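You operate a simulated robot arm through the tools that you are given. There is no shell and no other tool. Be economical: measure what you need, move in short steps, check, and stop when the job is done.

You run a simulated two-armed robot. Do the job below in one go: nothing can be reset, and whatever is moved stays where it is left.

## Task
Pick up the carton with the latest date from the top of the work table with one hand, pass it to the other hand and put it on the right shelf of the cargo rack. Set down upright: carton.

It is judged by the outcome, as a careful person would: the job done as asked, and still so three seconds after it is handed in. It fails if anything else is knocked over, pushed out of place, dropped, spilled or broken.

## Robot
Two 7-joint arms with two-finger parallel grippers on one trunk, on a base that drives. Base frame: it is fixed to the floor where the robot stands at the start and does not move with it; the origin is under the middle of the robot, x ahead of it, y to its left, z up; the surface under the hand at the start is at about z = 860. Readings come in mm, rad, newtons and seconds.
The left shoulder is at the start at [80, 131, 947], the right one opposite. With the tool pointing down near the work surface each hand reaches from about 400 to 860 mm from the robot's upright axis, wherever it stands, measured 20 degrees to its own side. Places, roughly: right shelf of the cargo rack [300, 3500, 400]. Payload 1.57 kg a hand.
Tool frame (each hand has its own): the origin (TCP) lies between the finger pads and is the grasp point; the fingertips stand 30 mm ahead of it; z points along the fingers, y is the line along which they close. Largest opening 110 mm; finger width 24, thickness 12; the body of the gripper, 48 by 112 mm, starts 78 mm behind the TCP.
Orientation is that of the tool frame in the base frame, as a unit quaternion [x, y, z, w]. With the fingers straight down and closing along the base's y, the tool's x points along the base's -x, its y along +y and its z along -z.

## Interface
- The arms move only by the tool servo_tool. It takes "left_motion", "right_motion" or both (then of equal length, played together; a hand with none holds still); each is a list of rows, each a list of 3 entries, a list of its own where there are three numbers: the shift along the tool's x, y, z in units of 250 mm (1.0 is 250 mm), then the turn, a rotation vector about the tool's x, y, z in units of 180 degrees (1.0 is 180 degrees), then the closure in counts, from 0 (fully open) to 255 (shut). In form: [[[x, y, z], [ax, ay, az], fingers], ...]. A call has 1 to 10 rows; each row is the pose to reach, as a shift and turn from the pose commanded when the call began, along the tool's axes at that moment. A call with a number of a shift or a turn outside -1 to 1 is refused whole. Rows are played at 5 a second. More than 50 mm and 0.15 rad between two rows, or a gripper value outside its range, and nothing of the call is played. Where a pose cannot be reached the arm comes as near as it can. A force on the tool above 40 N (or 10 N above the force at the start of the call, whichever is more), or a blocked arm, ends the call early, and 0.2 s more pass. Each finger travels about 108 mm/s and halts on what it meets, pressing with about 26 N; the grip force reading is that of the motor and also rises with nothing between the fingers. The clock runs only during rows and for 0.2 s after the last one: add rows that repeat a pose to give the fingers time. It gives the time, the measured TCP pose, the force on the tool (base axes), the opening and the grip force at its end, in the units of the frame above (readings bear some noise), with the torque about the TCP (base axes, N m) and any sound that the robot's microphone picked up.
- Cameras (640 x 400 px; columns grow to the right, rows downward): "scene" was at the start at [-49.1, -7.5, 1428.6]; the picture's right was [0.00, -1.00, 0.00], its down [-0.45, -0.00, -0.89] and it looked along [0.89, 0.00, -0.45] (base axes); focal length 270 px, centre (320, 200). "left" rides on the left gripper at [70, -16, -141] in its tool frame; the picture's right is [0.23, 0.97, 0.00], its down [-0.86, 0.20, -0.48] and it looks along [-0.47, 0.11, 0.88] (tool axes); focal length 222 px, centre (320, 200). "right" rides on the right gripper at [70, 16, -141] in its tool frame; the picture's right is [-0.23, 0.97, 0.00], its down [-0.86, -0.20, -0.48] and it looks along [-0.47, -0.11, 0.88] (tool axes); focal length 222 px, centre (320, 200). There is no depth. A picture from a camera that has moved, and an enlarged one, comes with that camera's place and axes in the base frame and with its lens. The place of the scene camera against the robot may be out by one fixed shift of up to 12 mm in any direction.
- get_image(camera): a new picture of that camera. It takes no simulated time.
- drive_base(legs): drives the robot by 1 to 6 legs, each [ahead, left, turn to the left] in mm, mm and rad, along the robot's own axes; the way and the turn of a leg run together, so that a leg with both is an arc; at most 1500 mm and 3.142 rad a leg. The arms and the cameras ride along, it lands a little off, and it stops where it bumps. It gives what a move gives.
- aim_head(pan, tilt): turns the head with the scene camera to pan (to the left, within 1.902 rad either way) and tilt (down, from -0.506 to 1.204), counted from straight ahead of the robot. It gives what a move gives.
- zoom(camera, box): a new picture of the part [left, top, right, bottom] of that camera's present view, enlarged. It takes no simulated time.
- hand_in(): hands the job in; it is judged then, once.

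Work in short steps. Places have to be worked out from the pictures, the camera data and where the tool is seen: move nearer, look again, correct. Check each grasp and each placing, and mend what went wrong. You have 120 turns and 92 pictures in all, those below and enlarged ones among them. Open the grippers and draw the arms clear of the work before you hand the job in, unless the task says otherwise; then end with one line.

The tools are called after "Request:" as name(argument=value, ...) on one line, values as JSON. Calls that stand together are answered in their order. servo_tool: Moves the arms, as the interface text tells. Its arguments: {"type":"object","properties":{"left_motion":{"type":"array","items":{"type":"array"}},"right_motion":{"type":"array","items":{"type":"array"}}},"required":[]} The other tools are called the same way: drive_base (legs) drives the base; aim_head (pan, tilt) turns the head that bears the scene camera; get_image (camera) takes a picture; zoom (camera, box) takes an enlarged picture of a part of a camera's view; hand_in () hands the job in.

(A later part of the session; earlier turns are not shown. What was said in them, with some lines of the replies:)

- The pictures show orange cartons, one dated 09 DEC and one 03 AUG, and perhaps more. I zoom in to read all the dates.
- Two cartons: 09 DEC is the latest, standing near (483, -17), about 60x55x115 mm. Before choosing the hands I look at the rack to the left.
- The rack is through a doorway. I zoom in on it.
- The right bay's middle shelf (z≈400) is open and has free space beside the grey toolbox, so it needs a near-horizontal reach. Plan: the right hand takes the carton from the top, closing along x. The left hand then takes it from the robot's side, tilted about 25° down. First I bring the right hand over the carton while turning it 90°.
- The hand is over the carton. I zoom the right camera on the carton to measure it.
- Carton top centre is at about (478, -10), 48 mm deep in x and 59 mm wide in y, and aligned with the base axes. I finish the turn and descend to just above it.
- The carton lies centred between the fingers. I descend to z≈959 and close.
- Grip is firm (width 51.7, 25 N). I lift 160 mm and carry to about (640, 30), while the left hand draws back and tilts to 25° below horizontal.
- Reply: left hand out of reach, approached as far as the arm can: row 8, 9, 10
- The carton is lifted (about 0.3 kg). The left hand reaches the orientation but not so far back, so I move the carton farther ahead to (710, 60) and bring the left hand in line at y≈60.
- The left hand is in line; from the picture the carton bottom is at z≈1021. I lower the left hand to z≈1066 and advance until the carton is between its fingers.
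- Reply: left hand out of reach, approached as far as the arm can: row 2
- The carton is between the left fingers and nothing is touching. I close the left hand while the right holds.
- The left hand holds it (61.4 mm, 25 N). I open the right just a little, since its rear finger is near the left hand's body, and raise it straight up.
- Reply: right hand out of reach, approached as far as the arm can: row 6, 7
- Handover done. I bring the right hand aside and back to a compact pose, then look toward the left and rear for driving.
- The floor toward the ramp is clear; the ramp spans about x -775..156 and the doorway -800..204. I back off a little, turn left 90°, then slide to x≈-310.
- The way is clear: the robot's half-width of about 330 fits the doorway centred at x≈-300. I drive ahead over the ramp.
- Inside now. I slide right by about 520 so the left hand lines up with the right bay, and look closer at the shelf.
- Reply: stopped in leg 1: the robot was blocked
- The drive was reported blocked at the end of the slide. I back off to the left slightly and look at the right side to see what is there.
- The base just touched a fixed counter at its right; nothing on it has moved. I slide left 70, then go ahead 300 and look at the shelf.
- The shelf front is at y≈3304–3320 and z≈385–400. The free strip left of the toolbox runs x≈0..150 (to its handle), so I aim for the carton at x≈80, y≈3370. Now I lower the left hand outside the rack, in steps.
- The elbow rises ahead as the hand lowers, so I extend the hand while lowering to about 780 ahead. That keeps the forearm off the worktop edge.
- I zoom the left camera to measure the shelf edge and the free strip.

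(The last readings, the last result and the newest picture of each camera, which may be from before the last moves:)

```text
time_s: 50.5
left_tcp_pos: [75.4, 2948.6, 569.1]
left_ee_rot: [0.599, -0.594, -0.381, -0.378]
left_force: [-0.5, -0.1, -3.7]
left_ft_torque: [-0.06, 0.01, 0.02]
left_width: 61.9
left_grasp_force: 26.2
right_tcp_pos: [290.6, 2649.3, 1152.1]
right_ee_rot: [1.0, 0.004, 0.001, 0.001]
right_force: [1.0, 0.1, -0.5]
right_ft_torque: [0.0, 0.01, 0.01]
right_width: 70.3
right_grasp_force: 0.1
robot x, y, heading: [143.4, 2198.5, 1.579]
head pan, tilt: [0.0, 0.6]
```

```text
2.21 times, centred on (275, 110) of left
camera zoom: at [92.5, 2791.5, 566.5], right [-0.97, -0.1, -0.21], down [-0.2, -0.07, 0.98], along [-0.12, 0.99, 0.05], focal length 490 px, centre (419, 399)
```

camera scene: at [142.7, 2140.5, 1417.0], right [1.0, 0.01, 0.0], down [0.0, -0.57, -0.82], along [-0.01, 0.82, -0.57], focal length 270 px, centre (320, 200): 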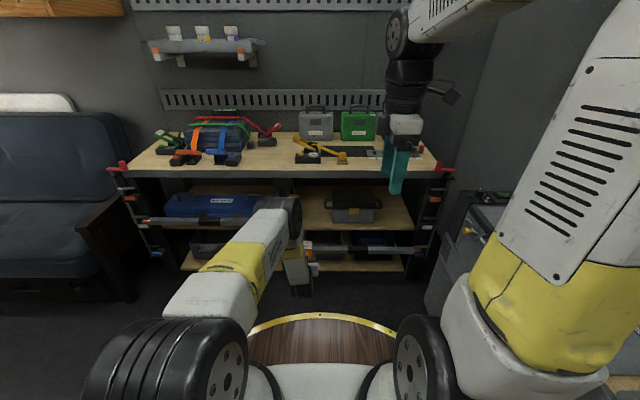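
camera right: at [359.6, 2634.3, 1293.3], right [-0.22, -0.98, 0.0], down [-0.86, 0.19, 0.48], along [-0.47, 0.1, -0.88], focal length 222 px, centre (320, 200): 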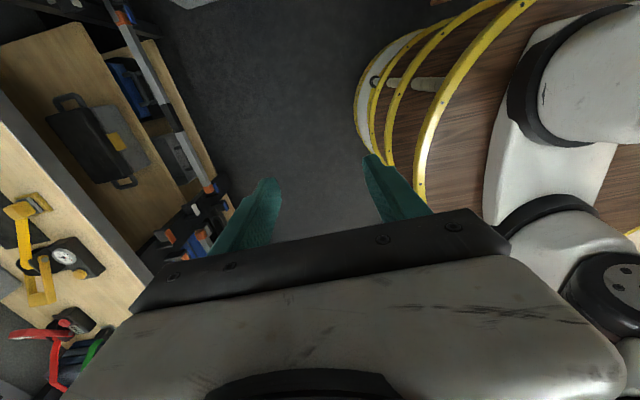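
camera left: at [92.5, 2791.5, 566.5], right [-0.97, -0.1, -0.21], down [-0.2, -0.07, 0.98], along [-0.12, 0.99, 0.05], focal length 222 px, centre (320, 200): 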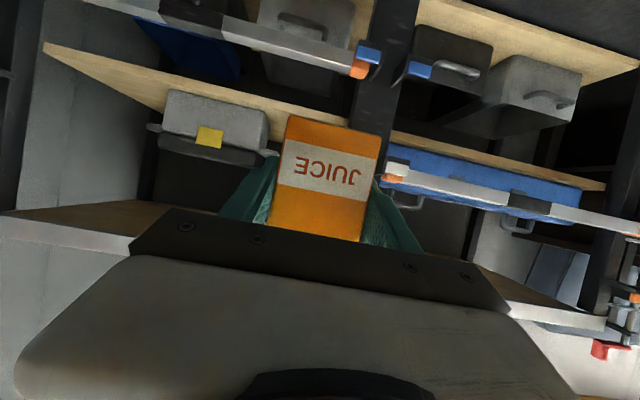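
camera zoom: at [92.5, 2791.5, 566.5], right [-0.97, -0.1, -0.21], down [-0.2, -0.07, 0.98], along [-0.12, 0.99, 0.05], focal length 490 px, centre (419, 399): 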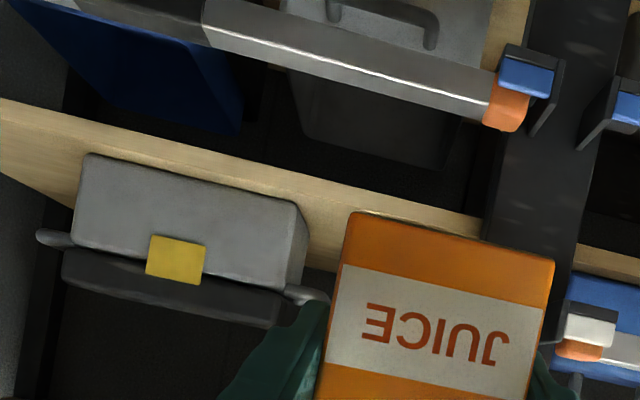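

Shelf top is at about z≈400 and the free strip x≈5..156. A rack peg reaches x≈19 at the front, so I aim for x≈90. I lower to z≈475, shift right 14, then drive ahead 250.

Request:
servo_tool(left_motion=[[[0.1, -0.02, 0.077], [0, 0, 0], 255], [[0.2, -0.04, 0.155], [0, 0, 0], 255], [[0.307, -0.056, 0.232], [0, 0, 0], 255], [[0.307, -0.056, 0.232], [0, 0, 0], 255]])

Request:
drive_base(legs=[[230, 0, -0.007]])

Request:
get_image(camera="scene")

Request:
get_image(camera="left")

```text
time_s: 51.5
left_tcp_pos: [90.6, 2968.0, 475.5]
left_ee_rot: [0.599, -0.595, -0.38, -0.378]
left_force: [0.3, -0.9, -3.7]
left_ft_torque: [-0.01, -0.02, 0.01]
left_width: 62.0
left_grasp_force: 25.7
right_tcp_pos: [290.0, 2650.0, 1151.0]
right_ee_rot: [1.0, 0.004, 0.001, 0.001]
right_force: [-0.5, 0.1, -0.4]
right_ft_torque: [-0.02, 0.03, 0.01]
right_width: 70.4
right_grasp_force: 0.1
robot x, y, heading: [143.6, 2195.9, 1.577]
head pan, tilt: [0.0, 0.6]
```

```text
time_s: 53.2
left_tcp_pos: [93.7, 3199.1, 475.4]
left_ee_rot: [0.597, -0.597, -0.379, -0.379]
left_force: [0.3, 0.7, -2.8]
left_ft_torque: [-0.01, 0.0, -0.01]
left_width: 61.9
left_grasp_force: 26.1
right_tcp_pos: [292.6, 2879.9, 1151.6]
right_ee_rot: [1.0, 0.001, 0.001, 0.0]
right_force: [-0.4, -0.5, -0.2]
right_ft_torque: [0.0, 0.03, -0.01]
right_width: 70.4
right_grasp_force: 0.1
robot x, y, heading: [143.3, 2431.8, 1.572]
head pan, tilt: [0.0, 0.6]
```

```text
56 pictures are left
camera scene: at [141.4, 2371.8, 1417.0], right [1.0, 0.0, 0.0], down [0.0, -0.57, -0.82], along [0.0, 0.82, -0.57], focal length 270 px, centre (320, 200)
```

scene: 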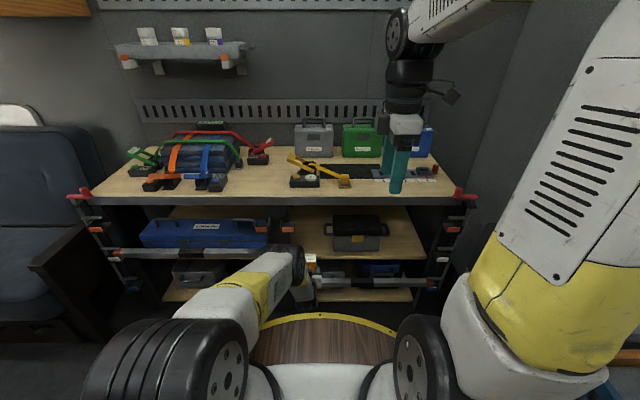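

```text
55 pictures are left
camera left: at [108.7, 3041.5, 472.8], right [-0.97, -0.1, -0.21], down [-0.2, -0.07, 0.98], along [-0.11, 0.99, 0.05], focal length 222 px, centre (320, 200)
```

left: 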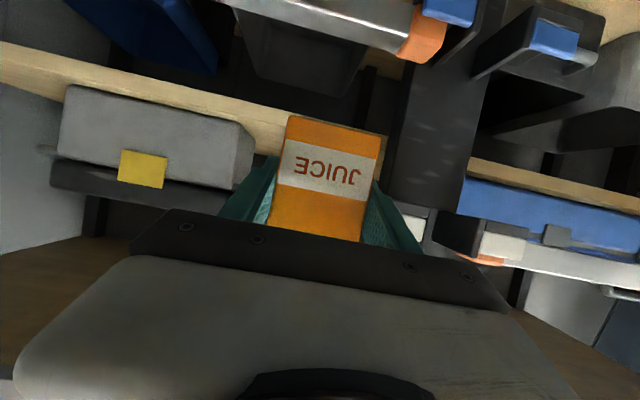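

I zoom the scene view on the bay's left post and pegs to check clearance.

Request:
zoom(camera="scene", box=[240, 190, 400, 310])

Request:
zoom(camera="left", box=[360, 100, 560, 280])

```text
3.33 times, centred on (320, 250) of scene
camera zoom: at [141.4, 2371.8, 1417.0], right [1.0, 0.0, 0.0], down [0.0, -0.57, -0.82], along [0.0, 0.82, -0.57], focal length 898 px, centre (320, 33)
```

zoom: 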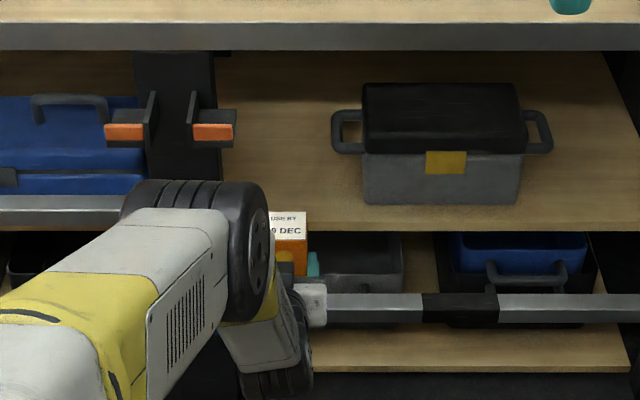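

```text
2.22 times, centred on (460, 190) of left
camera zoom: at [108.7, 3041.5, 472.8], right [-0.97, -0.1, -0.21], down [-0.2, -0.07, 0.98], along [-0.11, 0.99, 0.05], focal length 494 px, centre (9, 222)
```

zoom: 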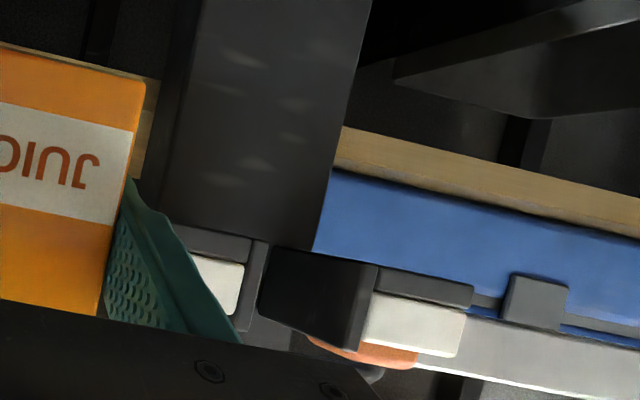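

Pegs reach x≈25 at y≈3230, z≈487 (white) and z≈637 (orange). The hand passes with about 13 mm to spare, but the elbow should stay back. So I advance with the arm instead of the base, 100 mm first.

Request:
servo_tool(left_motion=[[[-0.042, 0, 0.09], [0, 0, 0], 255], [[-0.085, 0, 0.181], [0, 0, 0], 255], [[-0.127, 0, 0.272], [0, 0, 0], 255], [[-0.169, 0, 0.362], [0, 0, 0], 255], [[-0.169, 0, 0.362], [0, 0, 0], 255]])

Request:
get_image(camera="left")

Request:
get_image(camera="scene")

```text
time_s: 54.4
left_tcp_pos: [84.8, 3255.3, 493.4]
left_ee_rot: [0.598, -0.597, -0.379, -0.378]
left_force: [-0.2, -0.3, -3.1]
left_ft_torque: [-0.06, 0.02, 0.01]
left_width: 62.0
left_grasp_force: 26.1
left hand out of reach, approached as far as the arm can: row 2, 3, 4, 5
right_tcp_pos: [292.3, 2879.2, 1152.6]
right_ee_rot: [1.0, 0.001, 0.0, 0.001]
right_force: [0.7, -0.1, 0.5]
right_ft_torque: [-0.02, 0.01, 0.01]
right_width: 70.4
right_grasp_force: 0.0
robot x, y, heading: [140.5, 2429.7, 1.576]
head pan, tilt: [0.0, 0.6]
```

```text
52 pictures are left
camera left: at [99.0, 3097.8, 489.9], right [-0.97, -0.1, -0.21], down [-0.2, -0.07, 0.98], along [-0.11, 0.99, 0.05], focal length 222 px, centre (320, 200)
```

left: 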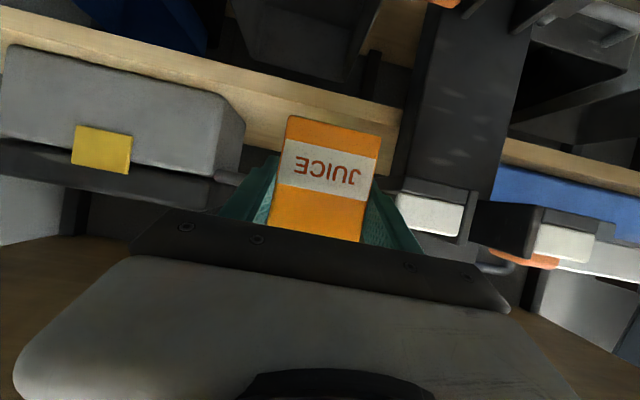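

```text
51 pictures are left
camera scene: at [141.4, 2371.9, 1417.0], right [1.0, 0.0, 0.0], down [0.0, -0.57, -0.82], along [0.0, 0.82, -0.57], focal length 270 px, centre (320, 200)
```

scene: 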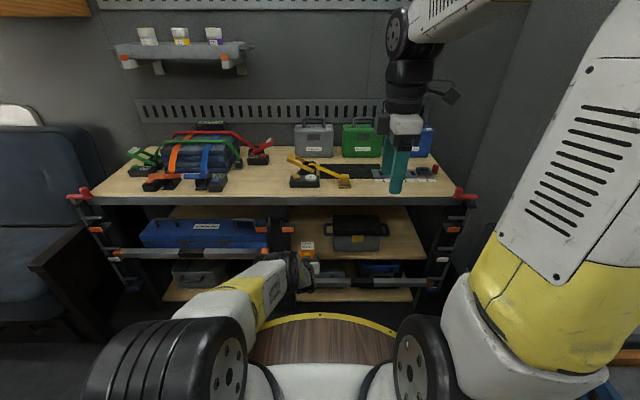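

That's the reach limit (about 820 ahead). I retract 35 mm, set x≈98 and z≈475, then drive ahead in two parts while watching.

Request:
servo_tool(left_motion=[[[0.06, -0.026, -0.048], [0, 0, 0], 255], [[0.124, -0.052, -0.096], [0, 0, 0], 255], [[0.124, -0.052, -0.096], [0, 0, 0], 255]])

Request:
drive_base(legs=[[70, 0, 0]])

Request:
get_image(camera="left")

Request:
zoom(camera="scene", box=[220, 190, 420, 320])

```text
time_s: 55.2
left_tcp_pos: [96.3, 3221.4, 475.4]
left_ee_rot: [0.597, -0.597, -0.379, -0.379]
left_force: [0.2, 0.1, -3.0]
left_ft_torque: [0.02, 0.0, 0.02]
left_width: 61.9
left_grasp_force: 26.1
right_tcp_pos: [292.2, 2880.5, 1151.9]
right_ee_rot: [1.0, 0.001, 0.0, 0.002]
right_force: [-0.6, -0.4, -0.3]
right_ft_torque: [-0.01, -0.01, -0.02]
right_width: 70.4
right_grasp_force: 0.1
robot x, y, heading: [141.4, 2429.6, 1.573]
head pan, tilt: [0.0, 0.6]
```

```text
time_s: 56.2
left_tcp_pos: [96.9, 3290.9, 475.1]
left_ee_rot: [-0.597, 0.597, 0.379, 0.379]
left_force: [-0.5, 0.6, -3.5]
left_ft_torque: [-0.04, 0.05, 0.0]
left_width: 61.9
left_grasp_force: 25.7
right_tcp_pos: [292.9, 2948.2, 1151.2]
right_ee_rot: [1.0, 0.0, 0.0, 0.001]
right_force: [-0.7, 0.1, -0.6]
right_ft_torque: [0.06, -0.02, -0.01]
right_width: 70.3
right_grasp_force: 0.0
robot x, y, heading: [143.7, 2501.3, 1.572]
head pan, tilt: [0.0, 0.6]
```

```text
50 pictures are left
camera left: at [112.5, 3133.2, 471.6], right [-0.97, -0.1, -0.21], down [-0.2, -0.07, 0.98], along [-0.11, 0.99, 0.05], focal length 222 px, centre (320, 200)
```

left: 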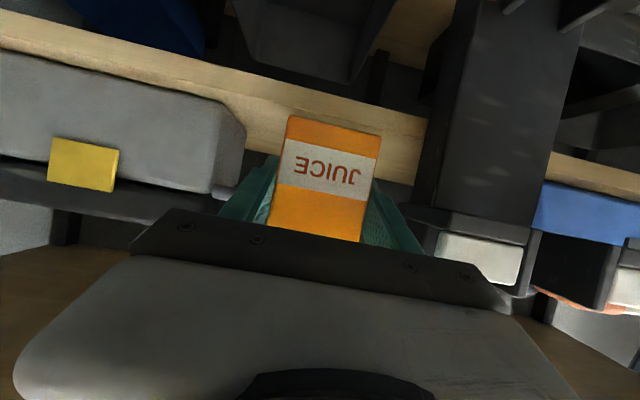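

```text
3.08 times, centred on (320, 255) of scene
camera zoom: at [141.3, 2441.8, 1417.0], right [1.0, 0.0, 0.0], down [0.0, -0.57, -0.82], along [0.0, 0.82, -0.57], focal length 829 px, centre (320, 31)
```

zoom: 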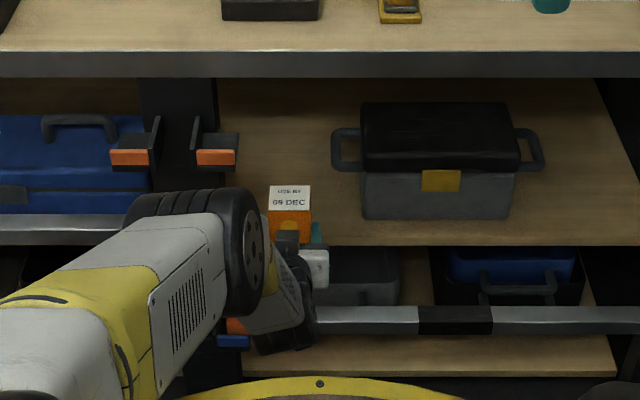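

Clearance to the peg (x≈26) is about 15 mm and the elbow is well back. I drive the last 70 mm.

Request:
drive_base(legs=[[72, 0, 0]])

Request:
get_image(camera="left")

Request:
zoom(camera="scene", box=[220, 190, 420, 320])

```text
time_s: 57.3
left_tcp_pos: [96.1, 3363.5, 473.9]
left_ee_rot: [0.597, -0.597, -0.379, -0.38]
left_force: [0.6, 0.4, -3.9]
left_ft_torque: [-0.04, 0.0, -0.02]
left_width: 61.7
left_grasp_force: 26.1
right_tcp_pos: [291.2, 3022.4, 1151.1]
right_ee_rot: [1.0, 0.001, -0.001, 0.0]
right_force: [0.7, 0.2, 1.0]
right_ft_torque: [-0.01, 0.02, 0.03]
right_width: 70.4
right_grasp_force: 0.1
robot x, y, heading: [142.2, 2572.1, 1.575]
head pan, tilt: [0.0, 0.6]
```

```text
48 pictures are left
camera left: at [111.8, 3205.5, 471.6], right [-0.97, -0.1, -0.21], down [-0.2, -0.07, 0.98], along [-0.11, 0.99, 0.05], focal length 222 px, centre (320, 200)
```

left: 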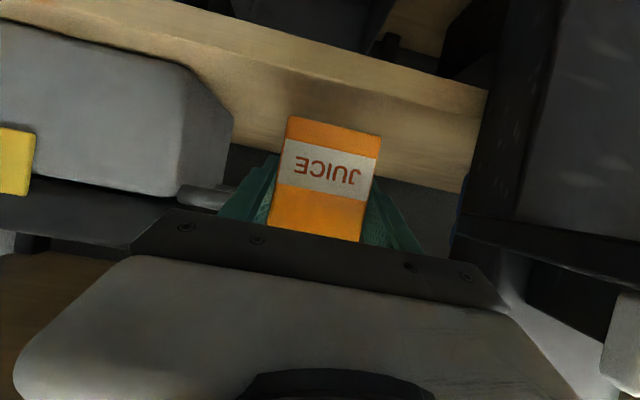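

```text
3.08 times, centred on (320, 255) of scene
camera zoom: at [141.3, 2514.2, 1417.0], right [1.0, 0.0, 0.0], down [0.0, -0.57, -0.82], along [0.0, 0.82, -0.57], focal length 829 px, centre (320, 31)
```

zoom: 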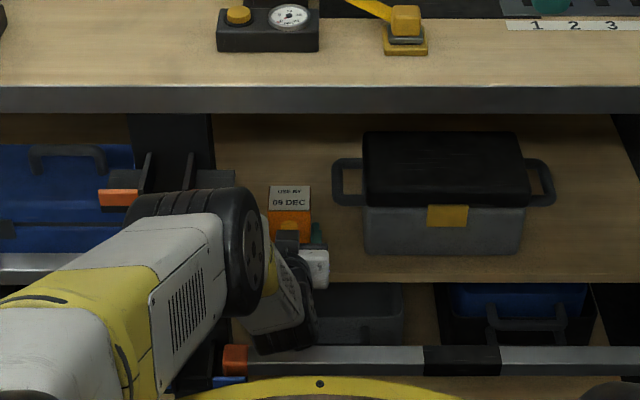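

The carton is over the shelf. I lower 22 mm in small steps and check the force.

Request:
servo_tool(left_motion=[[[0.02, 0, 0.0093], [0, 0, 0], 255], [[0.04, 0, 0.0187], [0, 0, 0], 255], [[0.06, 0, 0.028], [0, 0, 0], 255], [[0.08, 0, 0.0374], [0, 0, 0], 255], [[0.08, 0, 0.0374], [0, 0, 0], 255]])

Request:
zoom(camera="left", box=[180, 0, 500, 260])

```text
time_s: 58.5
left_tcp_pos: [96.3, 3363.5, 474.7]
left_ee_rot: [0.598, -0.596, -0.379, -0.379]
left_force: [-0.6, 0.2, -2.5]
left_ft_torque: [-0.03, 0.03, -0.03]
left_width: 61.7
left_grasp_force: 25.7
left hand out of reach, approached as far as the arm can: row 1, 2, 3, 4, 5
right_tcp_pos: [291.5, 3022.9, 1151.3]
right_ee_rot: [1.0, 0.001, 0.0, 0.001]
right_force: [-0.3, -0.1, 0.0]
right_ft_torque: [-0.03, 0.02, -0.03]
right_width: 70.3
right_grasp_force: 0.2
robot x, y, heading: [140.1, 2571.9, 1.573]
head pan, tilt: [0.0, 0.6]
```

```text
1.54 times, centred on (340, 130) of left
camera zoom: at [111.8, 3205.5, 471.5], right [-0.97, -0.1, -0.21], down [-0.2, -0.07, 0.98], along [-0.11, 0.99, 0.05], focal length 342 px, centre (289, 308)
```

zoom: 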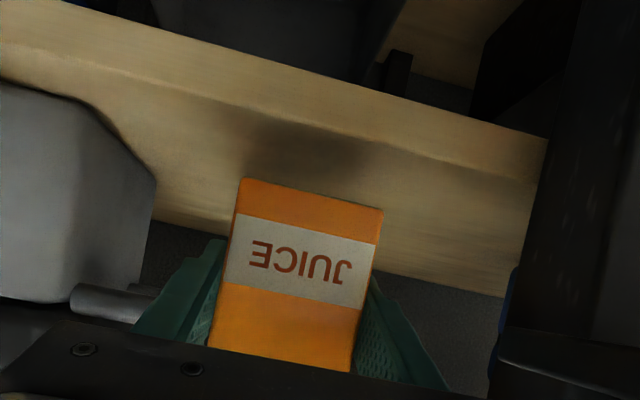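

The arm is at its limit here. I draw the hand back 50 mm and drive the base 50 mm ahead to regain reach, then lower.

Request:
servo_tool(left_motion=[[[0.042, 0, -0.09], [0, 0, 0], 255], [[0.085, 0, -0.181], [0, 0, 0], 255], [[0.085, 0, -0.181], [0, 0, 0], 255]])

Request:
drive_base(legs=[[50, 0, 0]])

Request:
servo_tool(left_motion=[[[0.02, 0, 0.0093], [0, 0, 0], 255], [[0.04, 0, 0.0187], [0, 0, 0], 255], [[0.06, 0, 0.028], [0, 0, 0], 255], [[0.08, 0, 0.0374], [0, 0, 0], 255], [[0.08, 0, 0.0374], [0, 0, 0], 255]])

Request:
zoom(camera="left", box=[180, 0, 500, 260])

```text
time_s: 59.3
left_tcp_pos: [96.6, 3314.0, 473.7]
left_ee_rot: [0.597, -0.596, -0.38, -0.379]
left_force: [0.0, 0.1, -4.0]
left_ft_torque: [-0.03, -0.01, 0.02]
left_width: 61.9
left_grasp_force: 25.7
right_tcp_pos: [292.1, 3021.9, 1151.0]
right_ee_rot: [1.0, 0.001, 0.0, 0.001]
right_force: [0.5, 0.5, 0.7]
right_ft_torque: [0.0, 0.02, 0.0]
right_width: 70.4
right_grasp_force: 0.1
robot x, y, heading: [143.3, 2568.8, 1.57]
head pan, tilt: [0.0, 0.6]
```

```text
time_s: 60.2
left_tcp_pos: [96.1, 3363.3, 473.1]
left_ee_rot: [0.598, -0.596, -0.379, -0.379]
left_force: [0.4, 0.2, -3.5]
left_ft_torque: [-0.05, -0.03, 0.02]
left_width: 62.2
left_grasp_force: 26.3
right_tcp_pos: [293.4, 3072.8, 1151.9]
right_ee_rot: [1.0, 0.001, 0.0, 0.001]
right_force: [-0.1, -0.3, -0.9]
right_ft_torque: [0.02, 0.02, 0.05]
right_width: 70.2
right_grasp_force: 0.2
robot x, y, heading: [144.5, 2621.6, 1.57]
head pan, tilt: [0.0, 0.6]
```

```text
time_s: 61.4
left_tcp_pos: [96.0, 3365.9, 454.5]
left_ee_rot: [0.598, -0.596, -0.379, -0.378]
left_force: [-1.4, 0.7, -2.9]
left_ft_torque: [-0.02, 0.02, 0.0]
left_width: 61.7
left_grasp_force: 26.0
left hand out of reach, approached as far as the arm can: row 4, 5
right_tcp_pos: [292.2, 3072.2, 1151.3]
right_ee_rot: [1.0, 0.0, 0.0, 0.001]
right_force: [-1.1, 0.2, 0.0]
right_ft_torque: [0.0, -0.03, 0.01]
right_width: 70.0
right_grasp_force: 0.1
robot x, y, heading: [144.1, 2625.6, 1.568]
head pan, tilt: [0.0, 0.6]
```

```text
1.54 times, centred on (340, 130) of left
camera zoom: at [111.6, 3207.9, 451.0], right [-0.97, -0.1, -0.21], down [-0.2, -0.07, 0.98], along [-0.11, 0.99, 0.05], focal length 342 px, centre (289, 308)
```

zoom: 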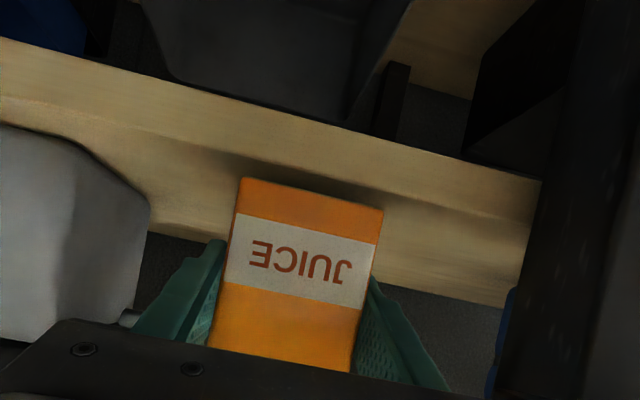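

It is about 10 mm above the shelf and again at the arm's limit. I raise slightly, draw back 60 mm, drive 60 ahead, then lower again.

Request:
servo_tool(left_motion=[[[-0.02, 0, -0.0093], [0, 0, 0], 255], [[0.03, 0, -0.118], [0, 0, 0], 255], [[0.0815, 0, -0.226], [0, 0, 0], 255], [[0.0815, 0, -0.226], [0, 0, 0], 255]])

Request:
drive_base(legs=[[60, 0, 0.003]])

Request:
servo_tool(left_motion=[[[0.018, 0, 0.0084], [0, 0, 0], 255], [[0.03, 0, 0.014], [0, 0, 0], 255], [[0.036, 0, 0.0168], [0, 0, 0], 255], [[0.036, 0, 0.0168], [0, 0, 0], 255]])

Request:
zoom(camera="left", box=[180, 0, 500, 260])

Request:
get_image(camera="scene")

```text
time_s: 62.4
left_tcp_pos: [96.6, 3305.2, 459.5]
left_ee_rot: [0.598, -0.597, -0.379, -0.379]
left_force: [0.5, -0.5, -4.5]
left_ft_torque: [-0.02, 0.01, -0.04]
left_width: 61.9
left_grasp_force: 25.6
right_tcp_pos: [292.0, 3072.2, 1150.3]
right_ee_rot: [1.0, 0.0, 0.0, 0.0]
right_force: [0.0, 1.0, -0.1]
right_ft_torque: [0.0, -0.01, -0.03]
right_width: 70.0
right_grasp_force: 0.1
robot x, y, heading: [137.4, 2623.6, 1.569]
head pan, tilt: [0.0, 0.6]
```

```text
time_s: 63.4
left_tcp_pos: [93.1, 3364.3, 460.2]
left_ee_rot: [0.598, -0.596, -0.379, -0.379]
left_force: [-1.0, -0.3, -3.2]
left_ft_torque: [-0.04, -0.03, 0.01]
left_width: 61.7
left_grasp_force: 26.4
right_tcp_pos: [290.0, 3132.3, 1151.0]
right_ee_rot: [1.0, 0.003, 0.0, 0.001]
right_force: [0.4, 0.6, -0.1]
right_ft_torque: [-0.02, 0.01, 0.02]
right_width: 70.2
right_grasp_force: 0.0
robot x, y, heading: [142.2, 2683.3, 1.573]
head pan, tilt: [0.0, 0.6]
```

```text
time_s: 64.3
left_tcp_pos: [94.0, 3365.5, 449.3]
left_ee_rot: [0.598, -0.596, -0.379, -0.379]
left_force: [1.3, 0.4, -3.1]
left_ft_torque: [-0.01, 0.05, 0.03]
left_width: 61.8
left_grasp_force: 26.1
right_tcp_pos: [290.6, 3132.6, 1151.4]
right_ee_rot: [1.0, 0.002, 0.0, 0.001]
right_force: [1.5, -0.1, 0.7]
right_ft_torque: [-0.03, -0.02, 0.0]
right_width: 70.5
right_grasp_force: 0.1
robot x, y, heading: [144.5, 2684.7, 1.574]
head pan, tilt: [0.0, 0.6]
```

```text
1.54 times, centred on (340, 130) of left
camera zoom: at [109.8, 3207.2, 446.7], right [-0.97, -0.1, -0.21], down [-0.2, -0.07, 0.98], along [-0.11, 0.99, 0.05], focal length 342 px, centre (289, 308)
```

zoom: 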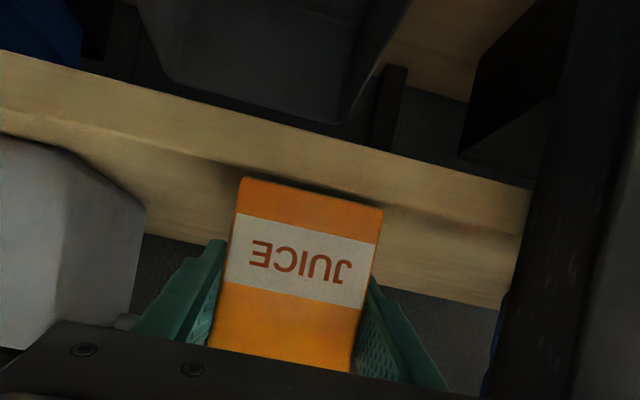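

```text
43 pictures are left
camera scene: at [141.1, 2624.6, 1417.0], right [1.0, 0.01, 0.0], down [0.0, -0.57, -0.82], along [0.0, 0.82, -0.57], focal length 270 px, centre (320, 200)
```

scene: 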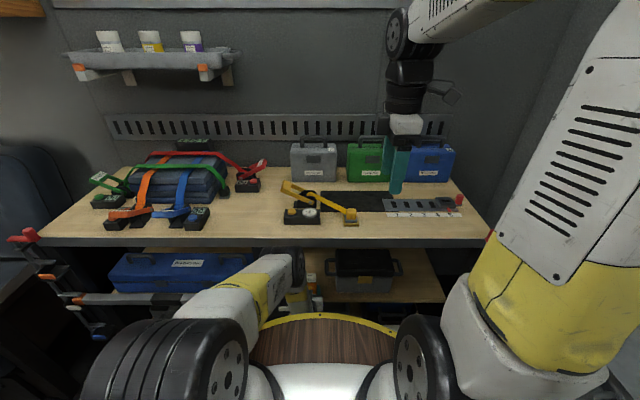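

Still about 4 mm above by the picture, with the force unchanged. I continue lowering in 2 mm steps.

Request:
servo_tool(left_motion=[[[0.0073, 0, 0.0034], [0, 0, 0], 255], [[0.0145, 0, 0.0068], [0, 0, 0], 255], [[0.0218, 0, 0.0102], [0, 0, 0], 255], [[0.0218, 0, 0.0102], [0, 0, 0], 255]])

Request:
zoom(camera="left", box=[180, 0, 500, 260])

```text
time_s: 65.3
left_tcp_pos: [91.9, 3365.7, 445.5]
left_ee_rot: [0.598, -0.595, -0.381, -0.379]
left_force: [-1.0, -4.6, 12.4]
left_ft_torque: [0.3, 0.18, 0.04]
left_width: 61.8
left_grasp_force: 25.5
right_tcp_pos: [289.2, 3132.0, 1151.2]
right_ee_rot: [1.0, 0.002, 0.0, 0.001]
right_force: [-1.4, -0.2, -0.7]
right_ft_torque: [0.01, -0.01, 0.0]
right_width: 70.2
right_grasp_force: 0.0
robot x, y, heading: [142.5, 2685.4, 1.579]
head pan, tilt: [0.0, 0.6]
```

```text
1.54 times, centred on (340, 130) of left
camera zoom: at [109.8, 3208.1, 441.7], right [-0.97, -0.1, -0.21], down [-0.2, -0.07, 0.98], along [-0.11, 0.99, 0.05], focal length 342 px, centre (289, 308)
```

zoom: 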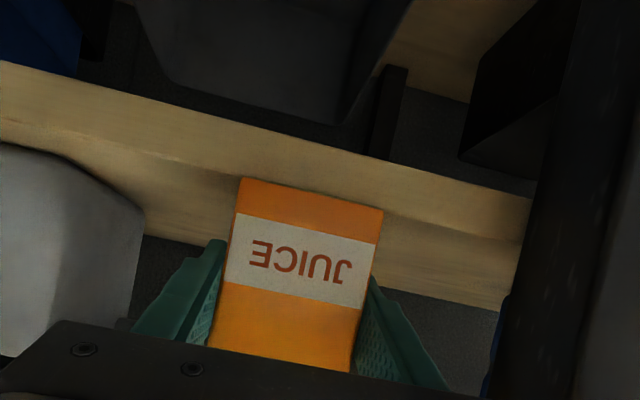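

Touchdown at TCP z≈445, so the shelf top is ≈400. But the shelf's front edge seems to be right at the carton's near face (y≈3350), so it should go deeper. I raise 8 mm, reach 17 mm farther, drive 18 mm ahead, then look.

Request:
servo_tool(left_motion=[[[-0.015, 0, -0.007], [0, 0, 0], 255], [[-0.033, 0, -0.0155], [0, 0, 0], 255], [[-0.062, -0.005, 0.046], [0, 0, 0], 255], [[-0.062, -0.005, 0.046], [0, 0, 0], 255]])

Request:
drive_base(legs=[[18, 0, -0.003]])

Request:
zoom(camera="left", box=[100, 0, 500, 260])

Request:
zoom(camera="scene", box=[220, 220, 420, 350])

```text
time_s: 66.3
left_tcp_pos: [93.9, 3381.8, 453.7]
left_ee_rot: [0.599, -0.596, -0.379, -0.377]
left_force: [-0.2, 0.7, -3.3]
left_ft_torque: [-0.04, -0.02, -0.02]
left_width: 61.7
left_grasp_force: 25.9
right_tcp_pos: [291.2, 3133.5, 1152.1]
right_ee_rot: [1.0, 0.003, 0.0, 0.0]
right_force: [0.2, -1.0, -0.1]
right_ft_torque: [0.01, -0.01, -0.02]
right_width: 70.2
right_grasp_force: 0.0
robot x, y, heading: [144.3, 2683.1, 1.577]
head pan, tilt: [0.0, 0.6]
```

```text
time_s: 67.1
left_tcp_pos: [97.4, 3400.0, 452.7]
left_ee_rot: [-0.597, 0.597, 0.378, 0.379]
left_force: [0.7, -0.3, -3.8]
left_ft_torque: [-0.03, 0.0, -0.01]
left_width: 61.6
left_grasp_force: 26.5
right_tcp_pos: [291.8, 3150.6, 1150.8]
right_ee_rot: [1.0, 0.0, -0.001, 0.001]
right_force: [-1.2, 0.1, 0.3]
right_ft_torque: [0.0, 0.05, 0.0]
right_width: 70.6
right_grasp_force: 0.1
robot x, y, heading: [140.9, 2702.9, 1.573]
head pan, tilt: [0.0, 0.6]
```

```text
1.54 times, centred on (300, 130) of left
camera zoom: at [112.4, 3242.5, 450.0], right [-0.97, -0.1, -0.21], down [-0.2, -0.07, 0.98], along [-0.11, 0.99, 0.05], focal length 342 px, centre (351, 308)
```

zoom: 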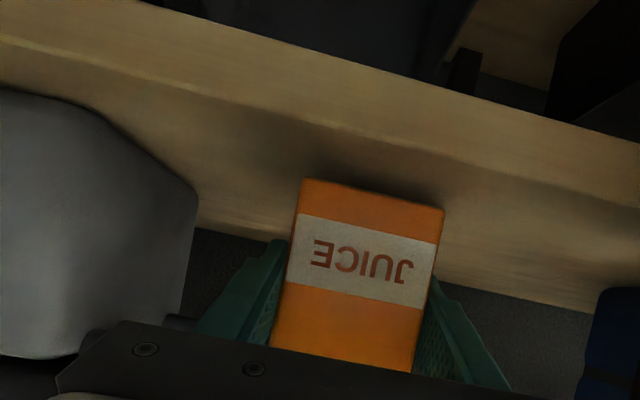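

```text
3.08 times, centred on (320, 285) of scene
camera zoom: at [140.9, 2642.7, 1417.0], right [1.0, 0.0, 0.0], down [0.0, -0.57, -0.82], along [0.0, 0.82, -0.57], focal length 829 px, centre (320, -62)
```

zoom: 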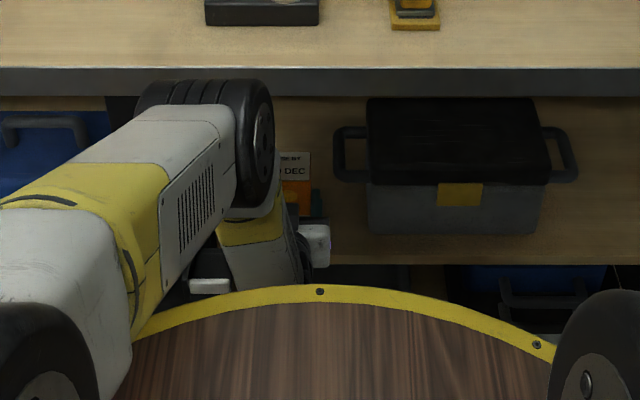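

The carton is now well inside the edge and clear of the toolbox handle. I lower it to touch.

Request:
servo_tool(left_motion=[[[0.0109, 0, 0.0051], [0, 0, 0], 255], [[0.0181, 0, 0.0085], [0, 0, 0], 255], [[0.0254, 0, 0.0119], [0, 0, 0], 255], [[0.0254, 0, 0.0119], [0, 0, 0], 255]])

```text
time_s: 68.1
left_tcp_pos: [96.8, 3399.9, 445.2]
left_ee_rot: [0.599, -0.596, -0.379, -0.377]
left_force: [-0.1, 0.2, -3.0]
left_ft_torque: [0.0, -0.02, -0.01]
left_width: 61.8
left_grasp_force: 25.9
right_tcp_pos: [292.0, 3149.5, 1151.0]
right_ee_rot: [1.0, 0.0, 0.0, 0.001]
right_force: [-0.9, -0.7, -0.5]
right_ft_torque: [-0.02, 0.01, -0.01]
right_width: 70.2
right_grasp_force: 0.0
robot x, y, heading: [142.9, 2701.0, 1.579]
head pan, tilt: [0.0, 0.6]
```

Not touching yet at 445.2; I lower 2 mm more in 1 mm steps.

Request:
servo_tool(left_motion=[[[0.0036, 0, 0.0017], [0, 0, 0], 255], [[0.0073, 0, 0.0034], [0, 0, 0], 255], [[0.0073, 0, 0.0034], [0, 0, 0], 255]])

```text
time_s: 68.9
left_tcp_pos: [96.7, 3401.4, 445.3]
left_ee_rot: [0.597, -0.596, -0.38, -0.379]
left_force: [-0.3, -2.9, 8.3]
left_ft_torque: [0.29, 0.13, 0.01]
left_width: 61.5
left_grasp_force: 26.4
right_tcp_pos: [293.0, 3149.9, 1151.6]
right_ee_rot: [1.0, 0.001, 0.0, 0.0]
right_force: [0.4, 0.7, 0.0]
right_ft_torque: [0.02, -0.01, 0.0]
right_width: 70.4
right_grasp_force: 0.1
robot x, y, heading: [146.3, 2699.0, 1.576]
head pan, tilt: [0.0, 0.6]
```

Contact is firm (8 N upward). I open the left fingers to about 72 mm, staying clear of the handle.

Request:
servo_tool(left_motion=[[[0, 0, 0], [0, 0, 0], 105], [[0, 0, 0], [0, 0, 0], 88], [[0, 0, 0], [0, 0, 0], 88], [[0, 0, 0], [0, 0, 0], 88]])

Request:
zoom(camera="left", box=[100, 0, 500, 260])

```text
time_s: 69.9
left_tcp_pos: [97.1, 3400.5, 444.2]
left_ee_rot: [0.597, -0.596, -0.38, -0.379]
left_force: [-0.4, -0.1, 0.6]
left_ft_torque: [0.02, 0.02, 0.0]
left_width: 72.4
left_grasp_force: 0.0
right_tcp_pos: [291.6, 3150.3, 1152.1]
right_ee_rot: [1.0, 0.001, 0.0, 0.0]
right_force: [0.0, 0.7, 0.3]
right_ft_torque: [-0.03, 0.01, 0.01]
right_width: 70.3
right_grasp_force: 0.2
robot x, y, heading: [139.4, 2698.4, 1.573]
head pan, tilt: [0.0, 0.6]
```

```text
1.54 times, centred on (300, 130) of left
camera zoom: at [112.4, 3242.3, 441.3], right [-0.97, -0.1, -0.21], down [-0.2, -0.07, 0.98], along [-0.11, 0.99, 0.05], focal length 342 px, centre (351, 308)
```

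zoom: 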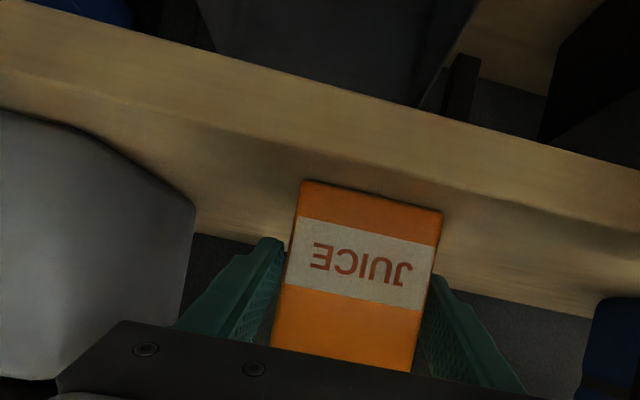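

Released, with gaps on both sides and the carton standing. I back the base straight out 300 mm.

Request:
drive_base(legs=[[-100, 0, 0], [-250, 0, 0]])

Request:
get_image(camera="left")

Request:
get_image(camera="scene")

```text
time_s: 72.5
left_tcp_pos: [98.8, 3048.5, 443.4]
left_ee_rot: [0.598, -0.596, -0.379, -0.379]
left_force: [-0.2, 1.3, 0.9]
left_ft_torque: [0.02, 0.01, 0.02]
left_width: 72.0
left_grasp_force: 0.0
right_tcp_pos: [291.8, 2800.4, 1151.7]
right_ee_rot: [1.0, 0.001, 0.0, 0.0]
right_force: [0.4, 0.4, 0.0]
right_ft_torque: [0.02, 0.01, 0.01]
right_width: 70.4
right_grasp_force: 0.0
robot x, y, heading: [145.3, 2347.7, 1.573]
head pan, tilt: [0.0, 0.6]
```

```text
38 pictures are left
camera left: at [112.9, 2891.8, 441.3], right [-0.97, -0.1, -0.21], down [-0.2, -0.07, 0.98], along [-0.11, 0.99, 0.05], focal length 222 px, centre (320, 200)
```

left: 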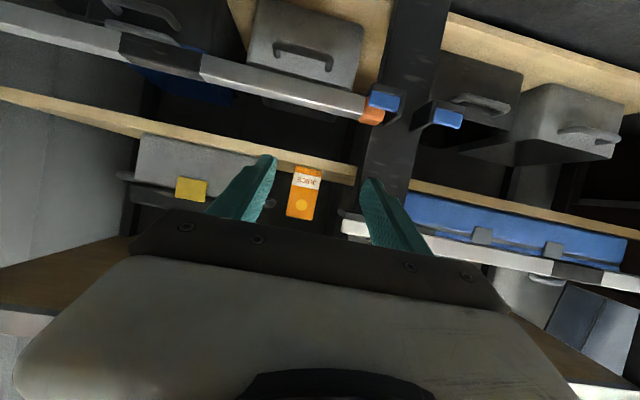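

```text
37 pictures are left
camera scene: at [141.8, 2292.1, 1417.0], right [1.0, 0.0, 0.0], down [0.0, -0.57, -0.82], along [0.0, 0.82, -0.57], focal length 270 px, centre (320, 200)
```

scene: 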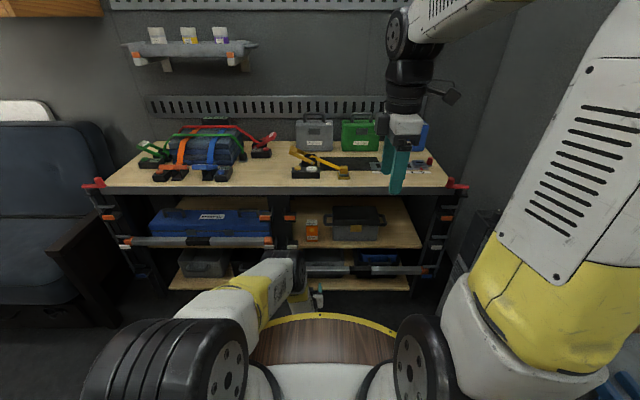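

The carton stands upright on the right shelf. I open both grippers fully and check with a zoom.

Request:
servo_tool(left_motion=[[[0, 0, 0], [0, 0, 0], 0], [[0, 0, 0], [0, 0, 0], 0], [[0, 0, 0], [0, 0, 0], 0]], right_motion=[[[0, 0, 0], [0, 0, 0], 0], [[0, 0, 0], [0, 0, 0], 0], [[0, 0, 0], [0, 0, 0], 0]])

Request:
zoom(camera="scene", box=[250, 180, 430, 300])

```text
time_s: 73.3
left_tcp_pos: [96.8, 3050.0, 444.4]
left_ee_rot: [0.598, -0.596, -0.379, -0.379]
left_force: [-0.2, -0.1, -0.4]
left_ft_torque: [0.0, -0.01, -0.03]
left_width: 110.0
left_grasp_force: 0.0
right_tcp_pos: [291.1, 2799.8, 1151.5]
right_ee_rot: [1.0, 0.001, -0.001, 0.001]
right_force: [-0.3, 0.2, 0.6]
right_ft_torque: [0.02, 0.03, 0.01]
right_width: 110.2
right_grasp_force: 0.1
robot x, y, heading: [144.5, 2351.6, 1.572]
head pan, tilt: [0.0, 0.6]
```

```text
3.33 times, centred on (340, 240) of scene
camera zoom: at [141.8, 2292.1, 1417.0], right [1.0, 0.0, 0.0], down [0.0, -0.57, -0.82], along [0.0, 0.82, -0.57], focal length 898 px, centre (253, 67)
```

zoom: 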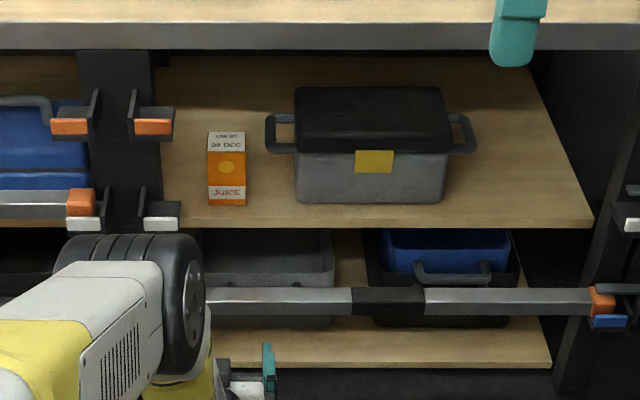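

The 09 DEC carton stands upright and free on the right shelf, and everything else is in place. I hand in.

Request:
hand_in()

```text
The job is handed in.
```

The 09 DEC carton, the later of the two dates, was picked up with the right hand, passed to the left and set upright on the right shelf of the cargo rack, left of the toolbox. The base brushed the counter once while driving, but nothing on it moved.
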